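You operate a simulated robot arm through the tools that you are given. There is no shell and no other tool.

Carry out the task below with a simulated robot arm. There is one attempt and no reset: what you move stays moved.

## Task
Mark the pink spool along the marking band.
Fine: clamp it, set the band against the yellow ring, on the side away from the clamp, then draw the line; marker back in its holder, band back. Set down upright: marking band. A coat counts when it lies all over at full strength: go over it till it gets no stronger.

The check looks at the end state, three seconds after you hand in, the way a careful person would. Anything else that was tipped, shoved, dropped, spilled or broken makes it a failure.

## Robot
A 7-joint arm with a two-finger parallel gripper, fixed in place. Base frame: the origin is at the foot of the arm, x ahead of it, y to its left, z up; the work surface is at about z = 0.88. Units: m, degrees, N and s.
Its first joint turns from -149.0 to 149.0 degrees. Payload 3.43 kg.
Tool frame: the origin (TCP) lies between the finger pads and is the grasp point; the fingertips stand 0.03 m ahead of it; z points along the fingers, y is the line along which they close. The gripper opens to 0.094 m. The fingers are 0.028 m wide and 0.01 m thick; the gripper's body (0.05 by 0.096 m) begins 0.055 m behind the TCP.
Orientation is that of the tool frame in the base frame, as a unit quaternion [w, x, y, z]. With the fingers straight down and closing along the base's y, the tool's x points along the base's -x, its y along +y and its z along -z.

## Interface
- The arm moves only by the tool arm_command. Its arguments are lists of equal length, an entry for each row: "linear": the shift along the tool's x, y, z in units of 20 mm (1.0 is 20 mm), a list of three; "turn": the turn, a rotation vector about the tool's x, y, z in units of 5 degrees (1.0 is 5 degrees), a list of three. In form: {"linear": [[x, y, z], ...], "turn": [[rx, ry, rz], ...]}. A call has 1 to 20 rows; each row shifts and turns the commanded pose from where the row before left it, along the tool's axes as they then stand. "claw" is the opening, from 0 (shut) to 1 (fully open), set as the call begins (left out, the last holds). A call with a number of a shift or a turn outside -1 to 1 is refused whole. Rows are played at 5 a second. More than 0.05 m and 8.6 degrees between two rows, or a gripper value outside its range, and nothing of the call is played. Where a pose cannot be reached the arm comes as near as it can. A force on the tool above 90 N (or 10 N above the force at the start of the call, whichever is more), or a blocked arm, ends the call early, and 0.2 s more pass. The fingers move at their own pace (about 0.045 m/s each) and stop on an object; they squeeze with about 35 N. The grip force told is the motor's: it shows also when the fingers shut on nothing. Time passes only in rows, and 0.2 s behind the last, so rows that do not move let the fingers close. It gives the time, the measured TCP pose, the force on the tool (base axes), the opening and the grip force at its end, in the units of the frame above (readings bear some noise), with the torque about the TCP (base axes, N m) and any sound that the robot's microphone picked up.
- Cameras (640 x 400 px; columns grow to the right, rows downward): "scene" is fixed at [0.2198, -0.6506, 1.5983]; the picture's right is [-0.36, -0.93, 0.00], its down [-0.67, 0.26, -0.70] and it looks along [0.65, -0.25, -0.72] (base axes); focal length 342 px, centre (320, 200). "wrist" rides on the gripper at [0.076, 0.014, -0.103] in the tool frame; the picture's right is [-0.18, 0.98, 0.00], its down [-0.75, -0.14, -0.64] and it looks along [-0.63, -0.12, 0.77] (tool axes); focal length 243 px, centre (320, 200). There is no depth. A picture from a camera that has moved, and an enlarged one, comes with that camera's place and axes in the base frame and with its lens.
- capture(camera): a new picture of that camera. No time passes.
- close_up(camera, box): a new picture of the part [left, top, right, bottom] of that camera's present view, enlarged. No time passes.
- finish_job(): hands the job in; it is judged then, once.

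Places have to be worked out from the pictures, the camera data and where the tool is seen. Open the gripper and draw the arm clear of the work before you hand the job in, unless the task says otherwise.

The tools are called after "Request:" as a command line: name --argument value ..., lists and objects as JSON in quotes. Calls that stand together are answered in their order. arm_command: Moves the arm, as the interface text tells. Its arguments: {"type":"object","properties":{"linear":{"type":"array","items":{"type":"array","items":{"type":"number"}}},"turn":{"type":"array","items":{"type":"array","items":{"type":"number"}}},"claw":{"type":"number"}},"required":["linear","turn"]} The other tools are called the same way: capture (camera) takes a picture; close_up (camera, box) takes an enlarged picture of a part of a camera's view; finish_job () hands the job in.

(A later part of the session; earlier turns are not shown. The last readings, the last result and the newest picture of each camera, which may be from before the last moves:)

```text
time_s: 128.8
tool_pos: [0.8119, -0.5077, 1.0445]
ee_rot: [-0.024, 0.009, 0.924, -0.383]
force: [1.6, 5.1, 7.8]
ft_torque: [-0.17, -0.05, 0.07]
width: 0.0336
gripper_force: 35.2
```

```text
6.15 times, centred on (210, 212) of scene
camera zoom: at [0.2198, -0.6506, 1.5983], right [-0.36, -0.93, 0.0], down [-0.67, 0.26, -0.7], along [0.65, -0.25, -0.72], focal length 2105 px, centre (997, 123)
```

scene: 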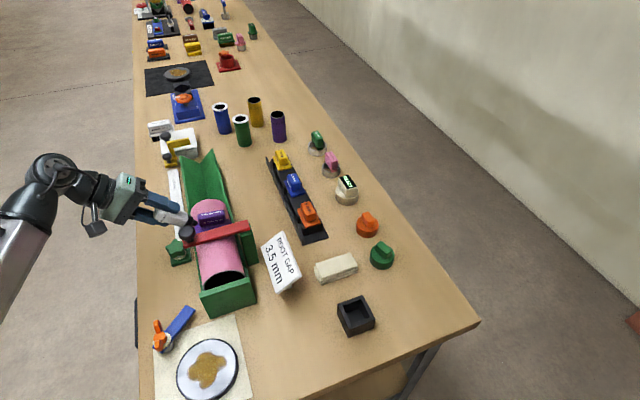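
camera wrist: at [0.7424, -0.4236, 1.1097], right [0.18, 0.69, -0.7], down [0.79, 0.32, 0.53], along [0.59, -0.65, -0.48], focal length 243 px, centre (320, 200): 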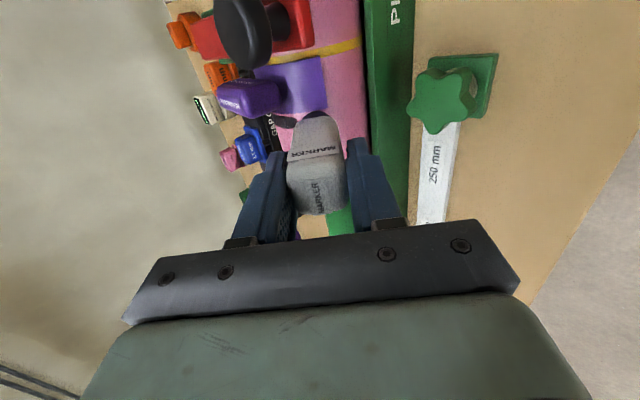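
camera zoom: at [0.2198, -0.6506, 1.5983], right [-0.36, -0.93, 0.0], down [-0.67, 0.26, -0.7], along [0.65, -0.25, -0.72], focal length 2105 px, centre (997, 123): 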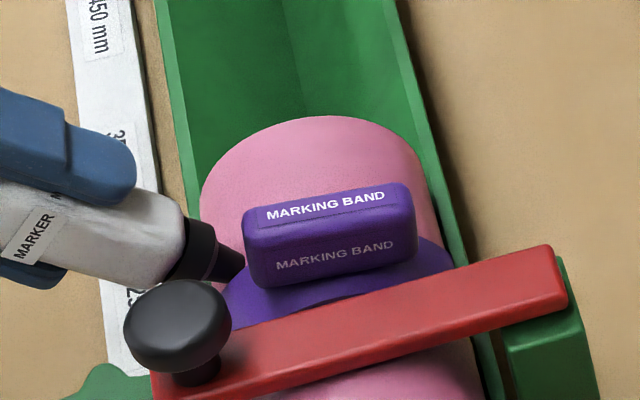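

The sweep looks right; the band's +y end is at about 50–55°. I continue to about 60° and then sweep back toward the top.

Request:
arm_command --linear '[[-0.0003, 0.2766, 0.006], [-0.0003, 0.2766, 0.006], [-0.0003, 0.2766, 0.006], [-0.0003, 0.2766, 0.006], [-0.0003, 0.2766, 0.006], [-0.0003, 0.2766, 0.006], [-0.0003, -0.2766, 0.006], [-0.0003, -0.2766, 0.006], [-0.0003, -0.2766, 0.006], [-0.0003, -0.2766, 0.006], [-0.0003, -0.2766, 0.006], [-0.0003, -0.2766, 0.006], [-0.0003, -0.2766, 0.006], [-0.0003, -0.2766, 0.006], [-0.0003, -0.2766, 0.006], [-0.0003, -0.2766, 0.006]]' --turn '[[0.4993, 0, 0.026], [0.4993, 0, 0.026], [0.4993, 0, 0.026], [0.4993, 0, 0.026], [0.4993, 0, 0.026], [0.4993, 0, 0.026], [-0.4993, 0, -0.026], [-0.4993, 0, -0.026], [-0.4993, 0, -0.026], [-0.4993, 0, -0.026], [-0.4993, 0, -0.026], [-0.4993, 0, -0.026], [-0.4993, 0, -0.026], [-0.4993, 0, -0.026], [-0.4993, 0, -0.026], [-0.4993, 0, -0.026]]'

Request:
close_up --camera "wrist" --box '[220, 0, 420, 160]'

```text
time_s: 132.2
tool_pos: [0.8135, -0.5253, 1.0584]
ee_rot: [-0.024, 0.008, 0.954, -0.299]
force: [0.3, 0.5, 0.4]
ft_torque: [0.0, -0.05, 0.02]
width: 0.0332
gripper_force: 35.2
```

```text
2.50 times, centred on (320, 80) of wrist
camera zoom: at [0.7431, -0.4532, 1.1379], right [0.18, 0.8, -0.57], down [0.79, 0.23, 0.57], along [0.59, -0.55, -0.59], focal length 606 px, centre (320, 500)
```

zoom: 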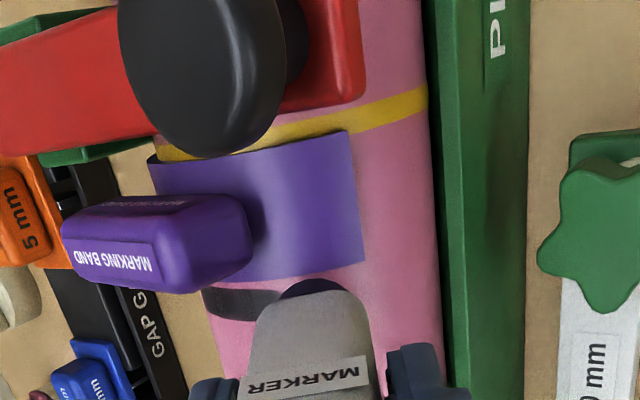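

Contact was light at the end and I can't see new marking past 45°. I lift radially and look at the strip.

Request:
arm_command --linear '[[0.016, 0, -0.3], [0.042, 0, -0.8], [0.047, 0, -0.9], [-0.9, 0, -0.047], [-0.9, 0, -0.047], [0, 0, 0]]' --turn '[[0, 0, 0], [0, 0, 0], [0, 0, 0], [0, 0, 0], [0, 0, 0], [0, 0, 0]]'

Request:
capture --camera "wrist"

Request:
close_up --camera "wrist" --box '[220, 0, 380, 110]'

```text
time_s: 133.6
tool_pos: [0.8478, -0.5032, 1.0914]
ee_rot: [-0.026, 0.008, 0.954, -0.299]
force: [0.4, 0.4, -0.7]
ft_torque: [0.02, 0.02, 0.02]
width: 0.0336
gripper_force: 35.7
```

```text
taken
camera wrist: at [0.7778, -0.4309, 1.1703], right [0.18, 0.8, -0.57], down [0.79, 0.23, 0.57], along [0.59, -0.55, -0.59], focal length 243 px, centre (320, 200)
```

wrist: 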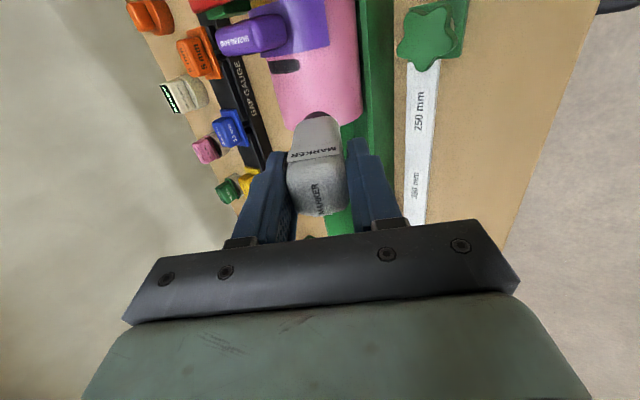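

```text
3.64 times, centred on (300, 55) of wrist
camera zoom: at [0.7778, -0.4309, 1.1703], right [0.18, 0.8, -0.57], down [0.79, 0.23, 0.57], along [0.59, -0.55, -0.59], focal length 882 px, centre (393, 727)
```

zoom: 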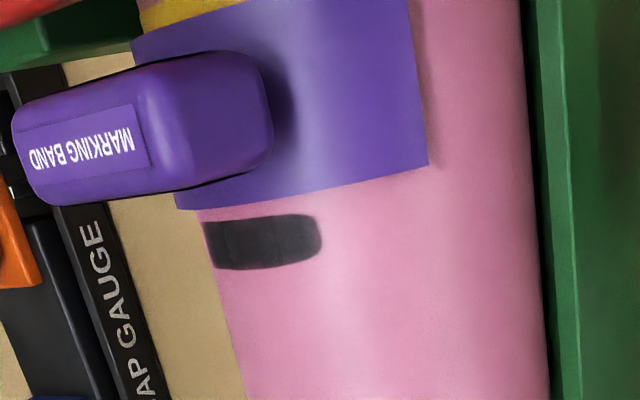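

The mark did not extend beyond its rounded +y end although the nib passed there, so the line's target zone evidently ends there; it lies about 3 mm off the band and is 10 mm wide. I swing back upright at a standoff to view the whole strip from above.

Request:
arm_command --linear '[[-0.0016, -0.7212, 0.0315], [-0.0016, -0.7212, 0.0315], [-0.0016, -0.7212, 0.0315], [-0.0016, -0.7212, 0.0315], [-0.0016, -0.7212, 0.0315], [-0.0016, -0.7212, 0.0315], [-0.0016, -0.7212, 0.0315], [0, 0, 0]]' --turn '[[-0.9986, 0, -0.052], [-0.9986, 0, -0.052], [-0.9986, 0, -0.052], [-0.9986, 0, -0.052], [-0.9986, 0, -0.052], [-0.9986, 0, -0.052], [-0.9986, 0, -0.052], [0, 0, 0]]'

Request:
close_up --camera "wrist" --box '[240, 0, 400, 130]'

Request:
close_up --camera "scene" --box '[180, 180, 250, 240]'

```text
time_s: 135.4
tool_pos: [0.8471, -0.5992, 1.1205]
ee_rot: [-0.025, 0.0, 1.0, 0.001]
force: [-0.5, -0.1, -1.1]
ft_torque: [0.01, 0.0, 0.02]
width: 0.0335
gripper_force: 34.5
```

```text
3.08 times, centred on (320, 65) of wrist
camera zoom: at [0.7774, -0.5841, 1.2275], right [0.18, 0.98, -0.01], down [0.79, -0.14, 0.6], along [0.59, -0.12, -0.8], focal length 746 px, centre (320, 615)
```

zoom: 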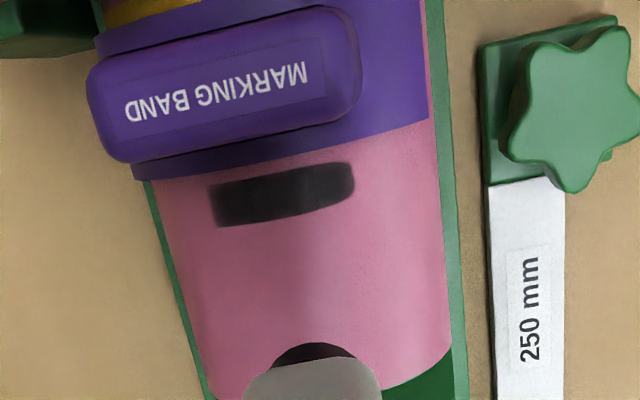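

```text
6.67 times, centred on (215, 210) of scene
camera zoom: at [0.2198, -0.6506, 1.5983], right [-0.36, -0.93, 0.0], down [-0.67, 0.26, -0.7], along [0.65, -0.25, -0.72], focal length 2280 px, centre (1020, 133)
```

zoom: 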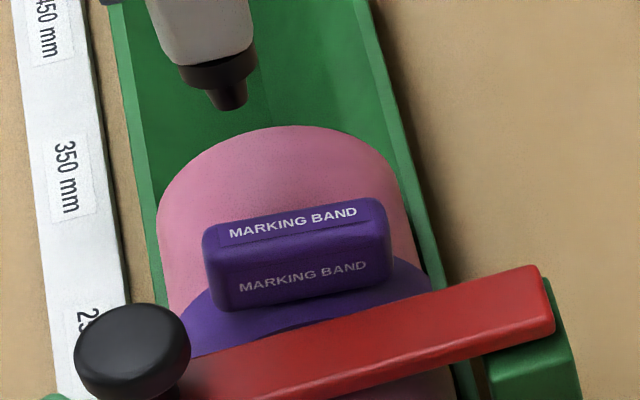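

The strip spans world angles of about -31° to +22° (x 0.800–0.809), its -y end still a bit soft. I go back to the strip's centre line to work the -y side, staying within reach.

Request:
arm_command --linear '[[0.9, 0, 0.047], [0.86, 0, 0.045], [-0.047, 0, 0.899], [-0.026, 0, 0.5], [-0.014, 0, 0.27], [0, 0, 0]]' --turn '[[0, 0, 0], [0, 0, 0], [0, 0, 0], [0, 0, 0], [0, 0, 0], [0, 0, 0]]'

```text
time_s: 136.8
tool_pos: [0.8137, -0.5978, 1.0873]
ee_rot: [-0.026, 0.0, 1.0, 0.001]
force: [-0.3, 0.1, -0.2]
ft_torque: [-0.02, 0.0, 0.0]
width: 0.0335
gripper_force: 34.9
```

The tip is 4–5 mm above the surface at x ≈ 0.806. I shift 1.5 mm toward the band and lower to contact.

Request:
arm_command --linear '[[0.075, 0, 0.004], [-0.006, 0, 0.12], [-0.006, 0, 0.12], [-0.0015, 0, 0.03], [0, 0, 0]]' --turn '[[0, 0, 0], [0, 0, 0], [0, 0, 0], [0, 0, 0], [0, 0, 0]]'

```text
time_s: 138.0
tool_pos: [0.8114, -0.5971, 1.083]
ee_rot: [-0.026, 0.0, 1.0, 0.0]
force: [-0.8, 0.5, 0.7]
ft_torque: [0.01, 0.01, -0.01]
width: 0.033
gripper_force: 34.6
```

Just shy of contact. I lower 1.3 mm more and sweep to -20° following the surface.

Request:
arm_command --linear '[[-0.0034, 0, 0.065], [-0.0003, -0.2766, 0.006], [-0.0003, -0.2766, 0.006], [-0.0003, -0.2766, 0.006], [-0.0003, -0.2766, 0.006], [-0.0003, -0.2766, 0.006], [-0.0003, -0.2766, 0.006], [-0.0003, -0.2766, 0.006], [-0.0003, -0.2766, 0.006], [0, 0, 0]]' --turn '[[0, 0, 0], [-0.4993, 0, -0.026], [-0.4993, 0, -0.026], [-0.4993, 0, -0.026], [-0.4993, 0, -0.026], [-0.4993, 0, -0.026], [-0.4993, 0, -0.026], [-0.4993, 0, -0.026], [-0.4993, 0, -0.026], [0, 0, 0]]'

Request:
close_up --camera "wrist" --box '[240, 0, 400, 150]'

```text
time_s: 140.2
tool_pos: [0.8243, -0.6392, 1.032]
ee_rot: [-0.013, -0.002, 0.986, 0.165]
force: [-1.7, -5.8, 22.5]
ft_torque: [0.15, 0.26, 0.06]
width: 0.0333
gripper_force: 34.8
out of reach, approached as far as the arm can: row 7, 8, 9
```

```text
2.67 times, centred on (320, 75) of wrist
camera zoom: at [0.7509, -0.6594, 1.1359], right [0.18, 0.93, 0.31], down [0.77, -0.34, 0.54], along [0.61, 0.14, -0.78], focal length 647 px, centre (320, 533)
```

zoom: 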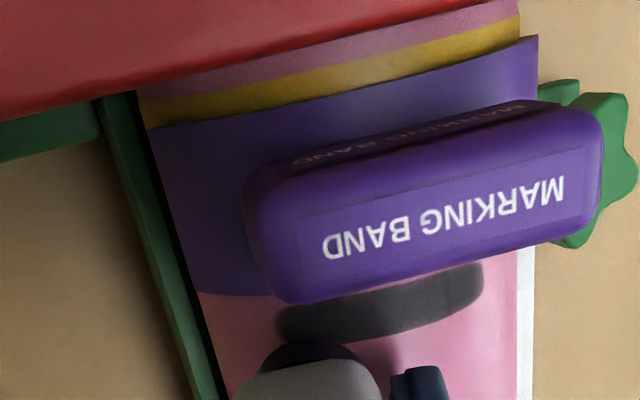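

Leaning outward that much is again out of reach and the arm sank, pressing the marker (23 N). I look before recovering; from now on I keep the tool near upright on this side.

Request:
capture --camera "wrist"

Request:
close_up --camera "scene" --box '[170, 130, 270, 260]'

```text
taken
camera wrist: at [0.7509, -0.6594, 1.1359], right [0.18, 0.93, 0.31], down [0.77, -0.34, 0.54], along [0.61, 0.14, -0.78], focal length 243 px, centre (320, 200)
```

wrist: 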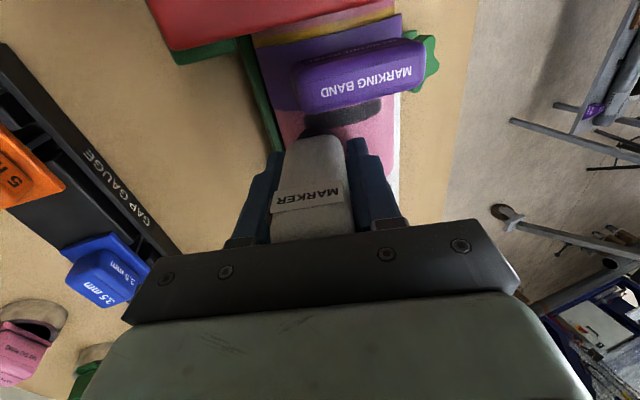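

```text
3.08 times, centred on (220, 195) of scene
camera zoom: at [0.2198, -0.6506, 1.5983], right [-0.36, -0.93, 0.0], down [-0.67, 0.26, -0.7], along [0.65, -0.25, -0.72], focal length 1052 px, centre (628, 215)
```

zoom: 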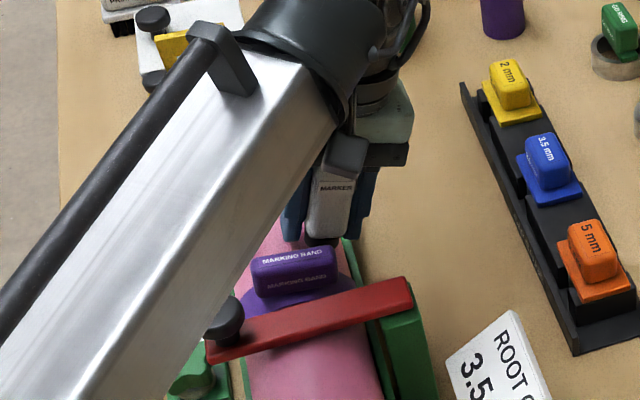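

The marker slid up in the grip again. I raise the tool while turning it back upright.

Request:
arm_command --linear '[[0.006, 0.1, -0.29], [0.01, 0.1, -0.39], [0.015, 0.08, -0.5], [0.02, 0.06, -0.7], [0.02, 0, -0.8], [0.02, 0, -0.8], [0, 0, 0]]' --turn '[[0.9986, 0, 0], [0.9986, 0, 0], [0.9986, 0, 0], [0.8, 0, 0], [0, 0, 0], [0, 0, 0], [0, 0, 0]]'

Request:
close_up --camera "wrist" --box '[220, 0, 420, 240]'

Request:
close_up --camera "scene" --box '[170, 130, 270, 260]'

```text
time_s: 141.8
tool_pos: [0.8264, -0.6407, 1.1017]
ee_rot: [-0.024, -0.008, 1.0, 0.011]
force: [0.5, 0.6, -1.9]
ft_torque: [0.01, 0.02, 0.02]
width: 0.0332
gripper_force: 34.7
```

```text
1.67 times, centred on (320, 120) of wrist
camera zoom: at [0.7551, -0.6292, 1.2081], right [0.17, 0.99, 0.01], down [0.79, -0.14, 0.6], along [0.59, -0.09, -0.8], focal length 404 px, centre (320, 333)
```

zoom: 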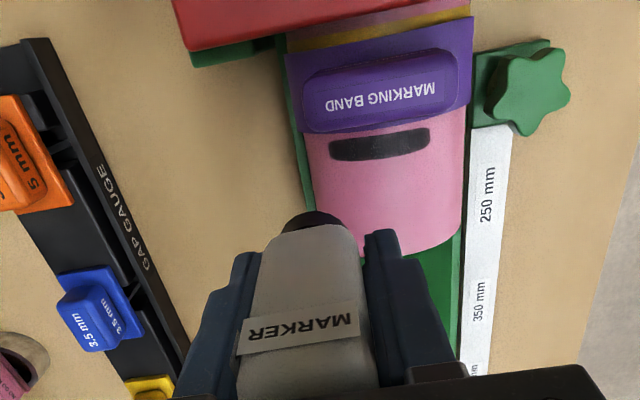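

```text
3.08 times, centred on (220, 195) of scene
camera zoom: at [0.2198, -0.6506, 1.5983], right [-0.36, -0.93, 0.0], down [-0.67, 0.26, -0.7], along [0.65, -0.25, -0.72], focal length 1052 px, centre (628, 215)
```

zoom: 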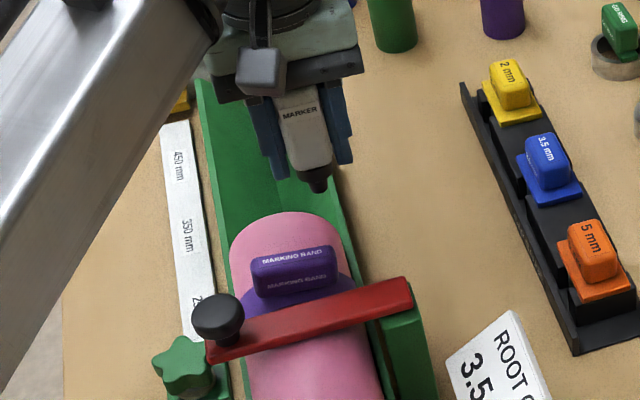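

I'm clear again, and the strip's left end now appears rounded too. I zoom in on it.

Request:
close_up --camera "wrist" --box '[310, 55, 400, 115]'

Request:
close_up --camera "wrist" --box '[290, 0, 430, 130]'

```text
6.67 times, centred on (355, 85) of wrist
camera zoom: at [0.7551, -0.6292, 1.2081], right [0.17, 0.99, 0.01], down [0.79, -0.14, 0.6], along [0.59, -0.09, -0.8], focal length 1618 px, centre (87, 967)
```

zoom: 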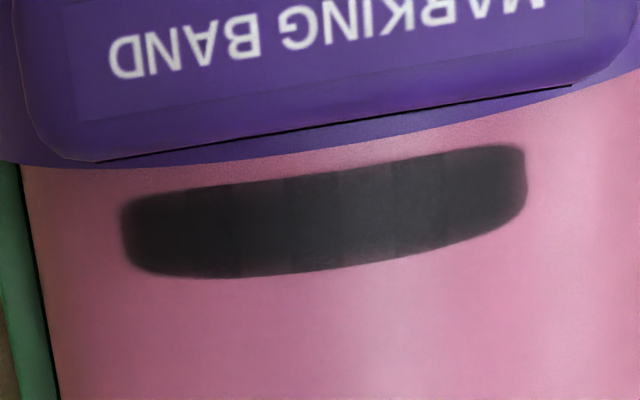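

```text
3.08 times, centred on (360, 65) of wrist
camera zoom: at [0.7551, -0.6292, 1.2081], right [0.17, 0.99, 0.01], down [0.79, -0.14, 0.6], along [0.59, -0.09, -0.8], focal length 746 px, centre (197, 615)
```

zoom: 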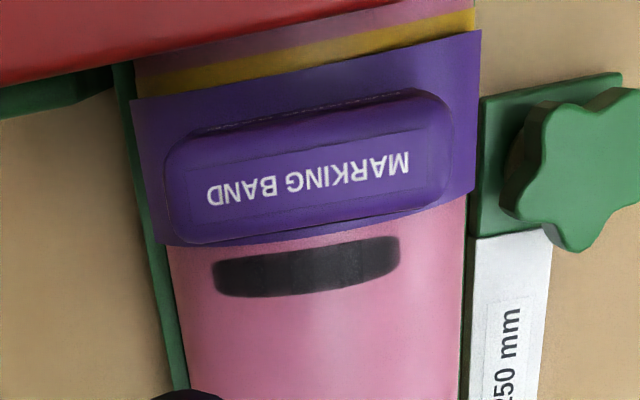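

The strip is now a complete capsule shape, about -45° to +22° in world angle — symmetric about the spool's original top. I compare its darkness along the length.

Request:
close_up --camera "wrist" --box '[322, 72, 358, 96]'

Request:
close_up --camera "wrist" --box '[352, 70, 388, 94]'

```text
16.00 times, centred on (340, 84) of wrist
camera zoom: at [0.7551, -0.6292, 1.2081], right [0.17, 0.99, 0.01], down [0.79, -0.14, 0.6], along [0.59, -0.09, -0.8], focal length 3882 px, centre (0, 2056)
```

zoom: 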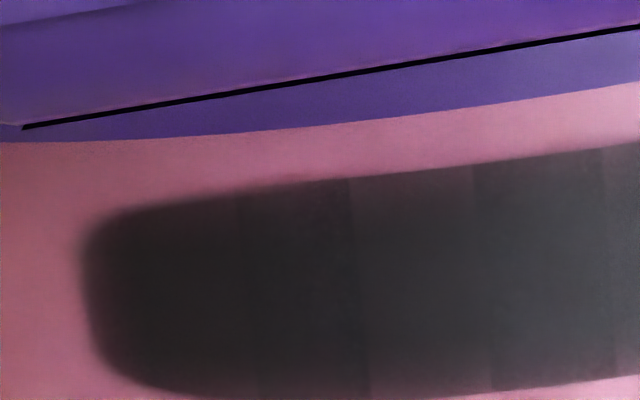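

```text
16.00 times, centred on (370, 82) of wrist
camera zoom: at [0.7551, -0.6292, 1.2081], right [0.17, 0.99, 0.01], down [0.79, -0.14, 0.6], along [0.59, -0.09, -0.8], focal length 3882 px, centre (-480, 2088)
```

zoom: 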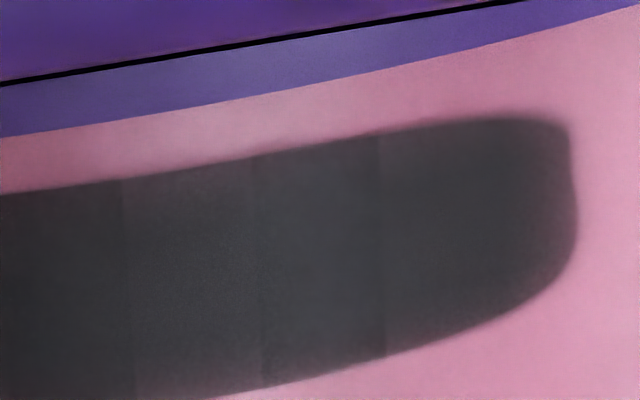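

The darkness looks even along the strip, but I want one more deliberate pass over it, and the marker must be re-seated in the grip for that. I raise, straighten, and carry it back to the holder.

Request:
arm_command --linear '[[0, 0, -0.9], [0, 0, -0.9], [0, 0, -0.9], [0, 0, -0.9], [0, 0, -0.9], [0, 0, 0]]' --turn '[[0.25, -0.55, 0.18], [0, 0, 0], [0, 0, 0], [0, 0, 0], [0, 0, 0], [0, 0, 0]]'

Request:
arm_command --linear '[[0.906, -0.55, 0], [0.906, -0.55, 0], [0.906, -0.55, 0], [0.906, -0.55, 0], [0.906, -0.55, 0], [0.906, -0.55, 0], [0.906, -0.55, 0], [0.906, -0.55, 0], [0.906, -0.55, 0], [0.906, -0.55, 0], [0.906, -0.55, 0], [0.906, -0.55, 0], [0.906, -0.55, 0], [0.906, -0.55, 0], [0.906, -0.55, 0], [0.906, -0.55, 0], [0.906, -0.55, 0], [0.906, -0.55, 0], [0, 0, 0], [0, 0, 0]]' --turn '[[0, 0, 0], [0, 0, 0], [0, 0, 0], [0, 0, 0], [0, 0, 0], [0, 0, 0], [0, 0, 0], [0, 0, 0], [0, 0, 0], [0, 0, 0], [0, 0, 0], [0, 0, 0], [0, 0, 0], [0, 0, 0], [0, 0, 0], [0, 0, 0], [0, 0, 0], [0, 0, 0], [0, -0.6, 0], [0, -0.6, 0]]'

Request:
close_up --camera "scene" --box '[340, 210, 410, 280]'

Request:
capture --camera "wrist"

```text
time_s: 143.2
tool_pos: [0.8269, -0.6415, 1.1917]
ee_rot: [0.0, 0.0, 1.0, -0.001]
force: [0.6, -0.3, -0.2]
ft_torque: [-0.01, -0.02, 0.01]
width: 0.0332
gripper_force: 35.1
```

```text
time_s: 147.4
tool_pos: [0.5024, -0.8405, 1.1933]
ee_rot: [0.051, 0.0, 0.999, -0.002]
force: [-0.3, -0.3, -0.1]
ft_torque: [0.03, 0.01, -0.01]
width: 0.0331
gripper_force: 34.6
```

```text
5.71 times, centred on (375, 245) of scene
camera zoom: at [0.2198, -0.6506, 1.5983], right [-0.36, -0.93, 0.0], down [-0.67, 0.26, -0.7], along [0.65, -0.25, -0.72], focal length 1954 px, centre (6, -57)
```

zoom: 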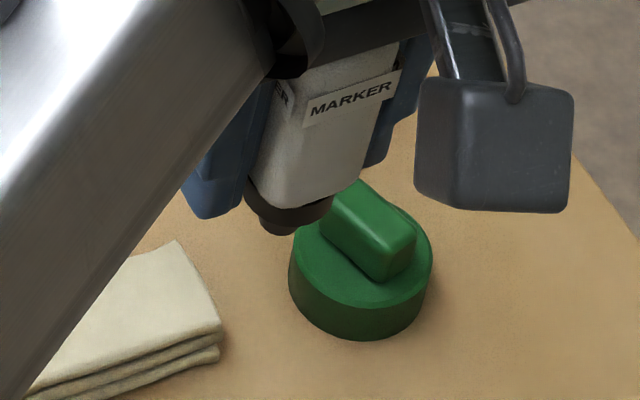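

```text
taken
camera wrist: at [0.4161, -0.8253, 1.2872], right [0.18, 0.98, 0.02], down [0.68, -0.14, 0.72], along [0.71, -0.12, -0.7], focal length 243 px, centre (320, 200)
```

wrist: 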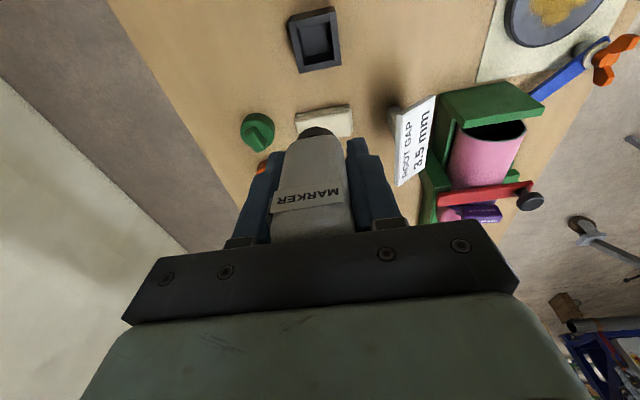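

The nib tip is at about (0.500, -0.8405), 46 mm below the TCP. I descend over the box to just above the rim.

Request:
arm_command --linear '[[0, 0.075, 0], [0.092, 0, 0.896], [0.092, 0, 0.896], [0.092, 0, 0.896], [0.092, 0, 0.896], [0.092, 0, 0.896], [0.092, 0, 0.896], [0.092, 0, 0.896], [0.092, 0, 0.896], [0.092, 0, 0.896], [0.092, 0, 0.896], [0.092, 0, 0.896], [0.06, 0, 0.6], [0, 0, 0]]' --turn '[[0, 0, 0], [0, 0, 0], [0, 0, 0], [0, 0, 0], [0, 0, 0], [0, 0, 0], [0, 0, 0], [0, 0, 0], [0, 0, 0], [0, 0, 0], [0, 0, 0], [0, 0, 0], [0, 0, 0], [0, 0, 0]]'

Request:
close_up --camera "wrist" --box '[240, 30, 400, 240]'

```text
time_s: 150.4
tool_pos: [0.5019, -0.8402, 0.9842]
ee_rot: [0.051, -0.001, 0.999, -0.001]
force: [-0.3, 0.3, -1.0]
ft_torque: [0.0, 0.01, 0.01]
width: 0.0331
gripper_force: 35.6
```

```text
1.90 times, centred on (320, 135) of wrist
camera zoom: at [0.416, -0.8251, 1.0782], right [0.18, 0.98, 0.02], down [0.68, -0.14, 0.72], along [0.71, -0.12, -0.7], focal length 462 px, centre (320, 324)
```

zoom: 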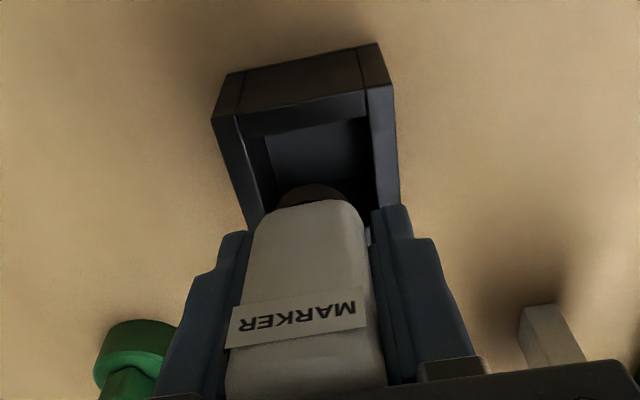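

Aligned over the box. I lower the last 24 mm to just above the rim, then let the marker slide down between slightly opened fingers.

Request:
arm_command --linear '[[0.05, 0.05, 0.5], [0.05, 0, 0.5], [0.018, 0, 0.18], [0, 0, 0]]' --turn '[[0, 0, 0], [0, 0, 0], [0, 0, 0], [0, 0, 0]]'

Request:
arm_command --linear '[[0, 0, 0], [0, 0, 0], [0, 0, 0]]' --turn '[[0, 0, 0], [0, 0, 0], [0, 0, 0]]' --claw 0.4

Request:
close_up --camera "wrist" --box '[240, 30, 400, 240]'

```text
time_s: 151.4
tool_pos: [0.5013, -0.8371, 0.9592]
ee_rot: [0.052, -0.001, 0.999, -0.001]
force: [0.1, -0.2, -1.1]
ft_torque: [0.02, -0.01, 0.0]
width: 0.0333
gripper_force: 35.4
```

```text
time_s: 152.2
tool_pos: [0.5026, -0.8375, 0.9599]
ee_rot: [0.051, 0.0, 0.999, 0.0]
force: [-0.3, -0.3, -0.1]
ft_torque: [0.0, -0.04, 0.03]
width: 0.0378
gripper_force: 0.1
```

```text
1.90 times, centred on (320, 135) of wrist
camera zoom: at [0.4159, -0.8233, 1.0542], right [0.18, 0.98, 0.02], down [0.68, -0.14, 0.72], along [0.71, -0.12, -0.7], focal length 462 px, centre (320, 324)
```

zoom: 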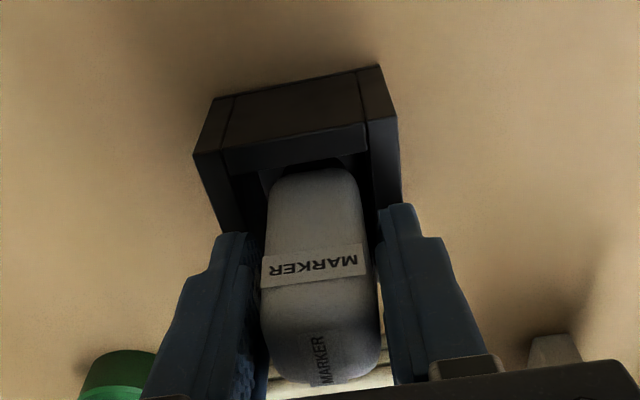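

The marker is back standing in the box. I turn upright, grip it again at the proper height and lift it for one more pass.

Request:
arm_command --linear '[[-0.04, 0, -0.4], [0, -0.05, 0], [0, 0, 0], [0, 0, 0]]' --turn '[[0, 0, 0], [0, 0.6, 0], [0, 0.57, 0], [0, 0, 0]]'

Request:
close_up --camera "wrist" --box '[240, 30, 400, 240]'

Request:
arm_command --linear '[[0, 0, 0], [0, 0, 0], [0, 0, 0], [0, 0, 0]]' --turn '[[0, 0, 0], [0, 0, 0], [0, 0, 0], [0, 0, 0]]' --claw 0

```text
time_s: 153.2
tool_pos: [0.5031, -0.8397, 0.9667]
ee_rot: [0.0, 0.001, 1.0, -0.001]
force: [-0.3, -0.5, 0.6]
ft_torque: [0.0, 0.0, 0.01]
width: 0.0375
gripper_force: 0.1
```

```text
1.90 times, centred on (320, 135) of wrist
camera zoom: at [0.426, -0.8239, 1.0696], right [0.18, 0.98, 0.0], down [0.75, -0.14, 0.64], along [0.63, -0.12, -0.77], focal length 462 px, centre (320, 324)
```

zoom: 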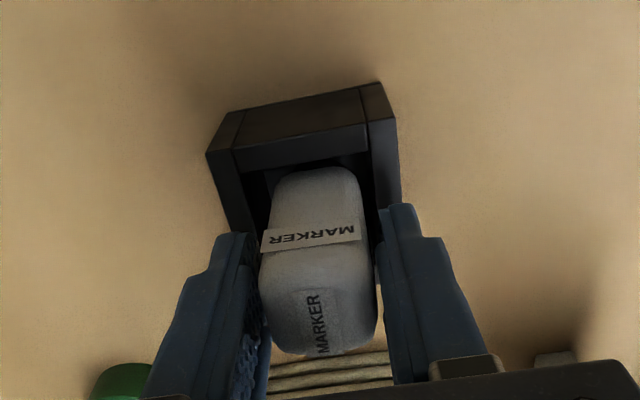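

```text
time_s: 154.2
tool_pos: [0.5025, -0.8389, 0.9674]
ee_rot: [0.001, 0.0, 1.0, -0.001]
force: [0.0, 0.5, -0.5]
ft_torque: [0.02, 0.01, -0.03]
width: 0.0334
gripper_force: 35.3
```

Gripped (tip about 81.7 mm below the TCP). I lift and carry it back over the strip, tool upright.

Request:
arm_command --linear '[[0, 0, -0.3], [0, 0, -0.6], [0, 0, -0.9], [0, 0, -0.9], [0, 0, -0.9], [0, 0, -0.9], [0, 0, -0.9], [0, 0, -0.9], [0, 0, -0.9], [0, 0, -0.9], [0, 0, -0.9], [0, 0, -0.9], [0, 0, -0.9], [0, 0, -0.9], [0, 0, 0]]' --turn '[[0, 0, 0], [0, 0, 0], [0, 0, 0], [0, 0, 0], [0, 0, 0], [0, 0, 0], [0, 0, 0], [0, 0, 0], [0, 0, 0], [0, 0, 0], [0, 0, 0], [0, 0, 0], [0, 0, 0], [0, 0, 0], [0, 0, 0]]'

Request:
arm_command --linear '[[-0.9, 0.706, 0], [-0.9, 0.706, 0], [-0.9, 0.706, 0], [-0.9, 0.706, 0], [-0.9, 0.706, 0], [-0.9, 0.706, 0], [-0.9, 0.706, 0], [-0.9, 0.706, 0], [-0.9, 0.706, 0], [-0.9, 0.706, 0], [-0.9, 0.706, 0], [-0.9, 0.706, 0], [-0.9, 0.706, 0], [-0.9, 0.706, 0], [-0.9, 0.706, 0], [-0.9, 0.706, 0], [-0.9, 0.706, 0], [-0.9, 0, 0], [-0.9, 0, 0], [0, 0, 0]]' --turn '[[0, 0, 0], [0, 0, 0], [0, 0, 0], [0, 0, 0], [0, 0, 0], [0, 0, 0], [0, 0, 0], [0, 0, 0], [0, 0, 0], [0, 0, 0], [0, 0, 0], [0, 0, 0], [0, 0, 0], [0, 0, 0], [0, 0, 0], [0, 0, 0], [0, 0, 0], [0, 0, 0], [0, 0, 0], [0, 0, 0]]'

Request:
close_up --camera "wrist" --box '[250, 0, 390, 120]'

Request:
close_up --camera "scene" --box '[170, 130, 250, 240]'

```text
time_s: 157.4
tool_pos: [0.503, -0.8381, 1.2038]
ee_rot: [0.001, 0.0, 1.0, 0.0]
force: [-0.2, -0.3, -1.1]
ft_torque: [-0.03, -0.03, -0.03]
width: 0.0337
gripper_force: 35.1
```

```text
time_s: 161.6
tool_pos: [0.8439, -0.5976, 1.2031]
ee_rot: [0.001, 0.0, 1.0, -0.002]
force: [-0.5, -0.3, -0.7]
ft_torque: [0.02, -0.02, 0.01]
width: 0.0335
gripper_force: 34.5
```

```text
3.33 times, centred on (320, 60) of wrist
camera zoom: at [0.7678, -0.5825, 1.3056], right [0.18, 0.98, 0.0], down [0.75, -0.14, 0.64], along [0.63, -0.12, -0.77], focal length 809 px, centre (320, 667)
```

zoom: 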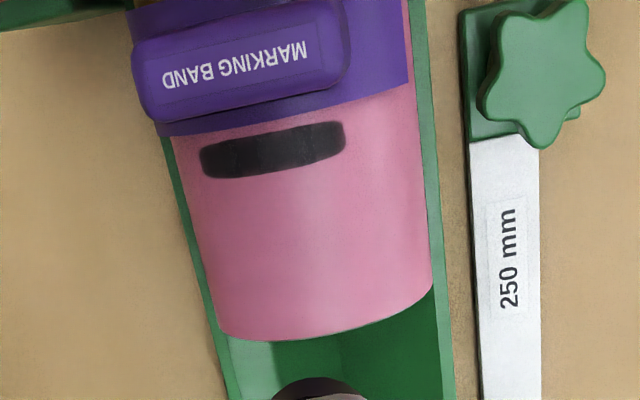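

```text
3.64 times, centred on (210, 185) of scene
camera zoom: at [0.2198, -0.6506, 1.5983], right [-0.36, -0.93, 0.0], down [-0.67, 0.26, -0.7], along [0.65, -0.25, -0.72], focal length 1244 px, centre (720, 254)
```

zoom: 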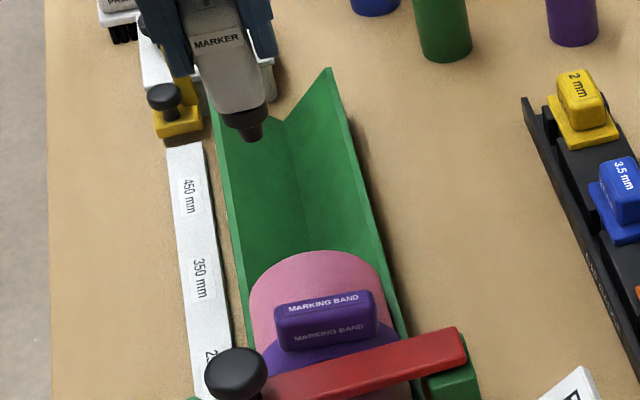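

I take a zoomed baseline picture of the strip before the extra pass.

Request:
close_up --camera "wrist" --box '[280, 28, 332, 60]'

```text
12.31 times, centred on (306, 44) of wrist
camera zoom: at [0.7678, -0.5825, 1.3056], right [0.18, 0.98, 0.0], down [0.75, -0.14, 0.64], along [0.63, -0.12, -0.77], focal length 2986 px, centre (492, 2120)
```

zoom: 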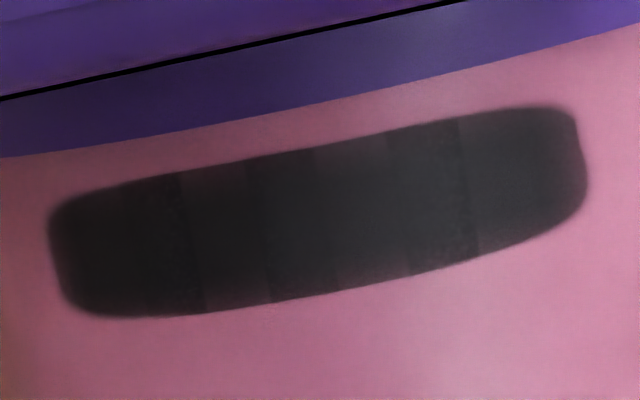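

At this zoom a few cells are slightly lighter toward the strip's long edges, so further passes are worthwhile, also at small x offsets. I move over the strip's centre and lower to near contact.

Request:
arm_command --linear '[[0.9, 0, 0], [0.9, 0, 0], [0, 0, 0.9], [0, 0, 0.9], [0, 0, 0.9], [0, 0, 0.9], [0, 0, 0.9], [0, 0, 0.9], [0, 0, 0.3], [0, 0, 0]]' --turn '[[0, 0, 0], [0, 0, 0], [0, 0, 0], [0, 0, 0], [0, 0, 0], [0, 0, 0], [0, 0, 0], [0, 0, 0], [0, 0, 0], [0, 0, 0]]'

Request:
close_up --camera "wrist" --box '[240, 0, 400, 150]'

Request:
close_up --camera "scene" --box '[180, 180, 250, 240]'

```text
time_s: 163.8
tool_pos: [0.8065, -0.5987, 1.0871]
ee_rot: [0.002, 0.001, 1.0, 0.0]
force: [0.9, -0.2, -1.1]
ft_torque: [0.02, 0.0, 0.0]
width: 0.0337
gripper_force: 35.2
```

```text
2.67 times, centred on (320, 75) of wrist
camera zoom: at [0.7306, -0.5837, 1.1898], right [0.18, 0.98, 0.0], down [0.75, -0.14, 0.64], along [0.63, -0.12, -0.77], focal length 647 px, centre (320, 533)
```

zoom: 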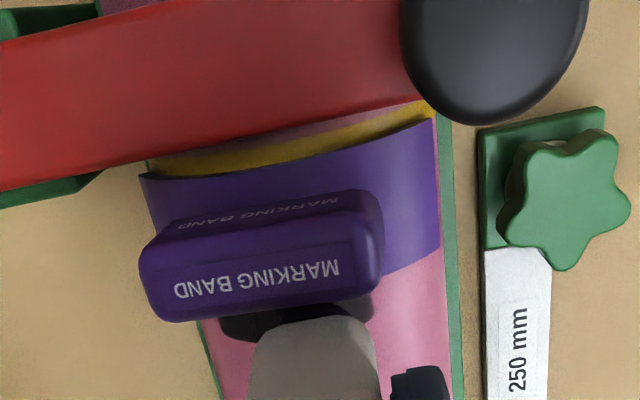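

```text
6.67 times, centred on (215, 210) of scene
camera zoom: at [0.2198, -0.6506, 1.5983], right [-0.36, -0.93, 0.0], down [-0.67, 0.26, -0.7], along [0.65, -0.25, -0.72], focal length 2280 px, centre (1020, 133)
```

zoom: 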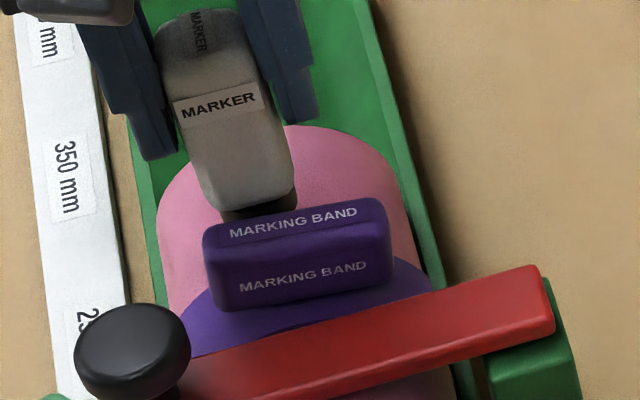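

The tip is 4–5 mm above the strip at x ≈ 0.804. I shift 1 mm away from the block and lower to contact.

Request:
arm_command --linear '[[-0.05, 0, 0], [0, 0, 0.1], [0, 0, 0.1], [0, 0, 0.04], [0, 0, 0]]' --turn '[[0, 0, 0], [0, 0, 0], [0, 0, 0], [0, 0, 0], [0, 0, 0]]'

```text
time_s: 165.0
tool_pos: [0.8097, -0.5989, 1.0821]
ee_rot: [0.001, 0.0, 1.0, -0.001]
force: [0.4, -0.1, -0.9]
ft_torque: [-0.01, -0.02, -0.03]
width: 0.0335
gripper_force: 34.5
```

Not quite in contact; 1.5 mm lower.

Request:
arm_command --linear '[[0, 0, 0.05], [0, 0, 0.03], [0, 0, 0]]' --turn '[[0, 0, 0], [0, 0, 0], [0, 0, 0]]'

```text
time_s: 165.8
tool_pos: [0.8084, -0.5986, 1.0803]
ee_rot: [0.002, -0.002, 1.0, -0.001]
force: [1.6, 0.5, 6.1]
ft_torque: [0.07, -0.13, -0.02]
width: 0.0334
gripper_force: 35.8
```

Contact at 6 N. I sweep to +25° and back along the strip's centre.

Request:
arm_command --linear '[[0, 0.2753, 0.02], [0, 0.2753, 0.008], [0, 0.2753, 0.006], [0, 0.2753, 0.006], [0, 0.2753, 0.006], [0, 0.2753, 0.006], [0, 0.2753, 0.006], [0, 0.2753, 0.006], [0, 0.2753, 0.006], [0, 0.2753, 0.006], [0, -0.2753, 0.006], [0, -0.2753, 0.006], [0, -0.2753, 0.006], [0, -0.2753, 0.006], [0, -0.2753, 0.006], [0, -0.2753, 0.006], [0, -0.2753, 0.006], [0, -0.2753, 0.006], [0, -0.2753, 0.006], [0, -0.2753, 0.006]]' --turn '[[0.5, 0, 0], [0.5, 0, 0], [0.5, 0, 0], [0.5, 0, 0], [0.5, 0, 0], [0.5, 0, 0], [0.5, 0, 0], [0.5, 0, 0], [0.5, 0, 0], [0.5, 0, 0], [-0.5, 0, 0], [-0.5, 0, 0], [-0.5, 0, 0], [-0.5, 0, 0], [-0.5, 0, 0], [-0.5, 0, 0], [-0.5, 0, 0], [-0.5, 0, 0], [-0.5, 0, 0], [-0.5, 0, 0]]'

```text
time_s: 170.0
tool_pos: [0.808, -0.5989, 1.0824]
ee_rot: [0.001, 0.0, 1.0, 0.0]
force: [-0.4, 0.5, 0.4]
ft_torque: [-0.01, -0.02, 0.02]
width: 0.0336
gripper_force: 34.9
```

Contact was lost on the way back. I press in 2 mm and check the force before sweeping the -y side.

Request:
arm_command --linear '[[0, 0, 0.05], [0, 0, 0.05], [0, 0, 0]]' --turn '[[0, 0, 0], [0, 0, 0], [0, 0, 0]]'

```text
time_s: 170.8
tool_pos: [0.8092, -0.5989, 1.08]
ee_rot: [0.001, -0.001, 1.0, -0.001]
force: [0.3, 1.2, 3.8]
ft_torque: [0.1, -0.02, -0.01]
width: 0.0335
gripper_force: 35.3
```

3.8 N. I press slightly more and sweep to -10° following the surface.

Request:
arm_command --linear '[[0, 0, 0.03], [0, -0.2753, 0.006], [0, -0.2753, 0.006], [0, -0.2753, 0.006], [0, -0.2753, 0.006], [0, 0, 0]]' --turn '[[0, 0, 0], [-0.5, 0, 0], [-0.5, 0, 0], [-0.5, 0, 0], [-0.5, 0, 0], [0, 0, 0]]'

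```text
time_s: 172.2
tool_pos: [0.8086, -0.6184, 1.0763]
ee_rot: [0.002, -0.001, 0.996, 0.086]
force: [3.0, 3.8, 28.0]
ft_torque: [0.74, -0.19, -0.06]
width: 0.0346
gripper_force: 35.4
```

28 N at -10°, a bit much; I ease off 0.6 mm and continue along the surface to -40° with the lean held at -10° (well within reach).

Request:
arm_command --linear '[[0, 0, -0.03], [0, -0.131, 0.001], [0, -0.131, 0.001], [0, -0.131, 0.001], [0, -0.132, 0.014], [0, -0.132, 0.018], [0, -0.132, 0.023], [0, -0.13, 0.035], [0, -0.13, 0.043], [0, -0.13, 0.05], [0, 0, 0]]' --turn '[[0, 0, 0], [0, 0, 0], [0, 0, 0], [0, 0, 0], [0, 0, 0], [0, 0, 0], [0, 0, 0], [0, 0, 0], [0, 0, 0], [0, 0, 0], [0, 0, 0]]'

Request:
close_up --camera "wrist" --box '[240, 0, 420, 150]'

```text
time_s: 174.6
tool_pos: [0.81, -0.6448, 1.0692]
ee_rot: [0.0, 0.001, 0.996, 0.086]
force: [-0.1, -0.7, 0.3]
ft_torque: [0.03, 0.0, 0.0]
width: 0.0334
gripper_force: 34.8
```

```text
2.67 times, centred on (330, 75) of wrist
camera zoom: at [0.7336, -0.6466, 1.1736], right [0.18, 0.97, 0.17], down [0.75, -0.25, 0.61], along [0.63, 0.02, -0.77], focal length 647 px, centre (293, 533)
```

zoom: 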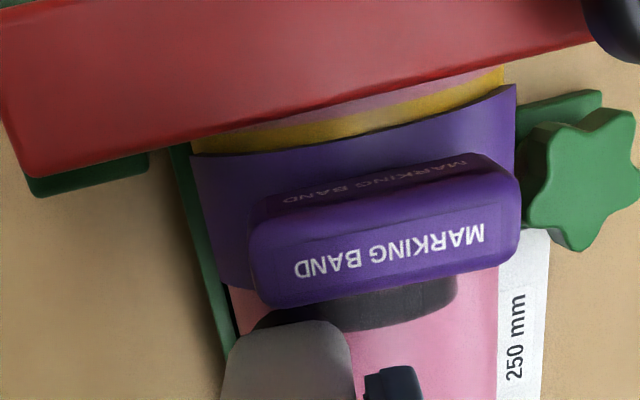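

At -40° but no contact. I press in along the local normal by 1.5 mm and check.

Request:
arm_command --linear '[[0, 0.025, 0.043], [0, 0.012, 0.022], [0, 0, 0]]' --turn '[[0, 0, 0], [0, 0, 0], [0, 0, 0]]'

```text
time_s: 175.4
tool_pos: [0.8099, -0.6418, 1.0702]
ee_rot: [0.002, 0.0, 0.996, 0.085]
force: [3.3, -7.7, 21.1]
ft_torque: [-0.2, -0.29, -0.03]
width: 0.0336
gripper_force: 35.1
```

22 N contact at -40°. I sweep back up to the top with this pressure, then on to +20°.

Request:
arm_command --linear '[[0, 0.13, -0.05], [0, 0.13, -0.043], [0, 0.13, -0.035], [0, 0.132, -0.023], [0, 0.132, -0.018], [0, 0.132, -0.014], [0, 0.131, -0.001], [0, 0.131, -0.001], [0, 0.131, -0.001], [0, 0.2753, 0.006], [0, 0.2753, 0.006], [0, 0.2753, 0.006], [0, 0.2753, 0.006], [0, 0, 0]]' --turn '[[0, 0, 0], [0, 0, 0], [0, 0, 0], [0, 0, 0], [0, 0, 0], [0, 0, 0], [0, 0, 0], [0, 0, 0], [0, 0, 0], [0.5, 0, 0], [0.5, 0, 0], [0.5, 0, 0], [0.5, 0, 0], [0, 0, 0]]'

```text
time_s: 178.4
tool_pos: [0.8078, -0.5979, 1.0779]
ee_rot: [0.001, -0.001, 1.0, -0.001]
force: [0.1, 0.0, -0.5]
ft_torque: [0.02, -0.01, 0.0]
width: 0.0334
gripper_force: 35.1
```

The marker has crept a few mm in the grip, so contact is lost again. I rise to the same viewpoint as before to compare the strip.

Request:
arm_command --linear '[[0, 0, -0.5], [0, 0, -0.9], [0, 0, -0.9], [0, 0, -0.9], [0, 0, -0.9], [0, 0, -0.9], [0, 0, -0.9], [0, 0, -0.35], [-0.9, 0, 0], [-0.9, 0, 0], [0, 0, 0]]' --turn '[[0, 0, 0], [0, 0, 0], [0, 0, 0], [0, 0, 0], [0, 0, 0], [0, 0, 0], [0, 0, 0], [0, 0, 0], [0, 0, 0], [0, 0, 0], [0, 0, 0]]'

Request:
close_up --camera "wrist" --box '[280, 28, 332, 60]'

Request:
close_up --camera "wrist" --box '[250, 0, 390, 120]'

```text
time_s: 180.8
tool_pos: [0.8454, -0.5983, 1.2019]
ee_rot: [0.001, 0.001, 1.0, -0.001]
force: [0.4, 0.2, -1.0]
ft_torque: [-0.01, -0.01, 0.01]
width: 0.0335
gripper_force: 34.7
```

```text
12.31 times, centred on (306, 44) of wrist
camera zoom: at [0.769, -0.5837, 1.3045], right [0.18, 0.98, 0.0], down [0.75, -0.14, 0.64], along [0.63, -0.12, -0.77], focal length 2986 px, centre (492, 2120)
```

zoom: 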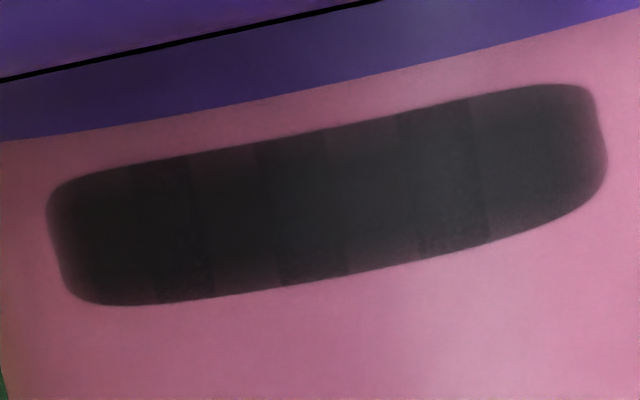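

```text
3.33 times, centred on (320, 60) of wrist
camera zoom: at [0.769, -0.5837, 1.3045], right [0.18, 0.98, 0.0], down [0.75, -0.14, 0.64], along [0.63, -0.12, -0.77], focal length 809 px, centre (320, 667)
```

zoom: 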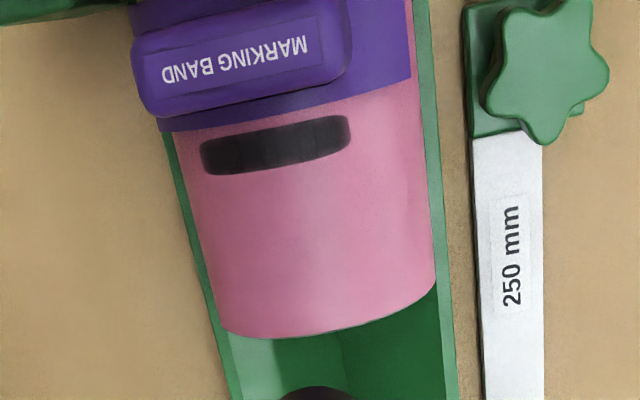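

The strip is visibly more even now; only the edge nearest the band has slightly lighter spots. I make another pass a little closer to the band, leaning the marker 5° (top toward +x) to clear the block.

Request:
arm_command --linear '[[0, 0, 0], [0.75, 0, 0.066], [0.75, 0, 0.066], [-0.078, 0, 0.897], [-0.078, 0, 0.897], [-0.078, 0, 0.897], [-0.078, 0, 0.897], [-0.078, 0, 0.897], [-0.078, 0, 0.897], [-0.03, 0, 0.35], [0, 0, 0]]' --turn '[[0, 1, 0], [0, 0, 0], [0, 0, 0], [0, 0, 0], [0, 0, 0], [0, 0, 0], [0, 0, 0], [0, 0, 0], [0, 0, 0], [0, 0, 0], [0, 0, 0]]'

Request:
close_up --camera "wrist" --box '[240, 0, 400, 150]'

Request:
close_up --camera "scene" --box '[180, 170, 250, 240]'

```text
time_s: 183.2
tool_pos: [0.8175, -0.5992, 1.0846]
ee_rot: [-0.043, 0.0, 0.999, 0.0]
force: [0.5, 0.6, -0.7]
ft_torque: [0.04, 0.0, -0.03]
width: 0.0338
gripper_force: 34.6
out of reach, approached as far as the arm can: row 3
```

```text
2.67 times, centred on (320, 75) of wrist
camera zoom: at [0.75, -0.5843, 1.1937], right [0.18, 0.98, -0.02], down [0.81, -0.14, 0.58], along [0.56, -0.12, -0.82], focal length 647 px, centre (320, 533)
```

zoom: 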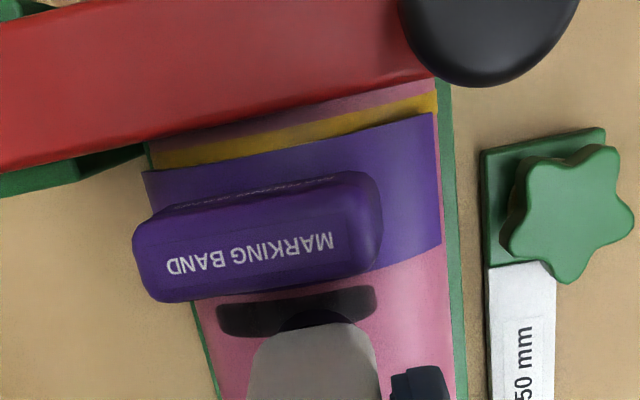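

```text
5.71 times, centred on (215, 205) of scene
camera zoom: at [0.2198, -0.6506, 1.5983], right [-0.36, -0.93, 0.0], down [-0.67, 0.26, -0.7], along [0.65, -0.25, -0.72], focal length 1954 px, centre (920, 171)
```

zoom: 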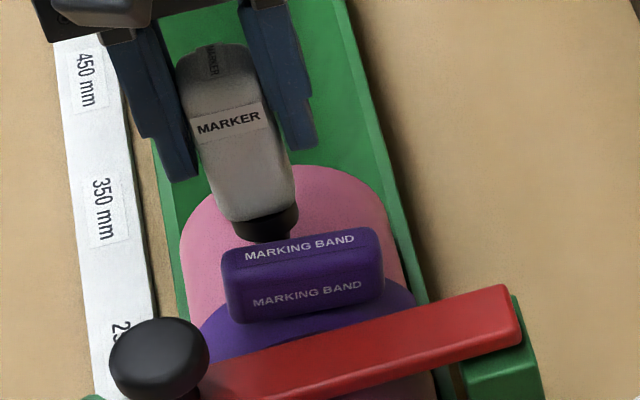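

The tip is at about x 0.808, 5 mm above the strip. I shift toward the band and lower to contact.

Request:
arm_command --linear '[[0.13, 0, 0.011], [0.13, 0, 0.011], [-0.009, 0, 0.1], [-0.009, 0, 0.1], [0, 0, 0]]' --turn '[[0, 0, 0], [0, 0, 0], [0, 0, 0], [0, 0, 0], [0, 0, 0]]'

```text
time_s: 184.4
tool_pos: [0.8103, -0.5981, 1.0802]
ee_rot: [-0.043, -0.001, 0.999, -0.001]
force: [0.6, 0.1, -1.1]
ft_torque: [-0.03, 0.01, 0.01]
width: 0.0334
gripper_force: 34.8
```

No contact yet; I back off 1 mm from the band and lower further.

Request:
arm_command --linear '[[-0.05, 0, -0.004], [-0.0045, 0, 0.05], [-0.0045, 0, 0.05], [0, 0, 0]]' --turn '[[0, 0, 0], [0, 0, 0], [0, 0, 0], [0, 0, 0]]'

```text
time_s: 185.4
tool_pos: [0.8124, -0.5986, 1.0784]
ee_rot: [-0.043, -0.001, 0.999, -0.001]
force: [0.5, 0.3, -1.0]
ft_torque: [0.02, 0.04, 0.03]
width: 0.0334
gripper_force: 35.1
```

Still free at TCP z ≈ 1.078; two millimetres more.

Request:
arm_command --linear '[[-0.0045, 0, 0.05], [-0.0045, 0, 0.05], [0, 0, 0]]' --turn '[[0, 0, 0], [0, 0, 0], [0, 0, 0]]'

```text
time_s: 186.2
tool_pos: [0.8129, -0.5988, 1.0777]
ee_rot: [-0.042, 0.0, 0.999, -0.001]
force: [0.2, 0.7, 12.1]
ft_torque: [-0.02, 0.11, 0.01]
width: 0.0334
gripper_force: 35.1
```

12 N contact. I sweep to +20° here and check the pressure there.

Request:
arm_command --linear '[[-0.0005, 0.2643, 0.01], [-0.0005, 0.2643, 0.008], [-0.0005, 0.2643, 0.007], [-0.0005, 0.2643, 0.007], [-0.0005, 0.2643, 0.007], [-0.0005, 0.2643, 0.007], [-0.0005, 0.2643, 0.007], [-0.0005, 0.2643, 0.007], [0, 0, 0]]' --turn '[[0.498, 0, 0.043], [0.498, 0, 0.043], [0.498, 0, 0.043], [0.498, 0, 0.043], [0.498, 0, 0.043], [0.498, 0, 0.043], [0.498, 0, 0.043], [0.498, 0, 0.043], [0, 0, 0]]'

```text
time_s: 188.2
tool_pos: [0.8122, -0.5576, 1.0671]
ee_rot: [-0.042, 0.007, 0.984, -0.174]
force: [-1.5, 1.0, 1.3]
ft_torque: [0.08, 0.01, -0.06]
width: 0.0339
gripper_force: 35.0
```

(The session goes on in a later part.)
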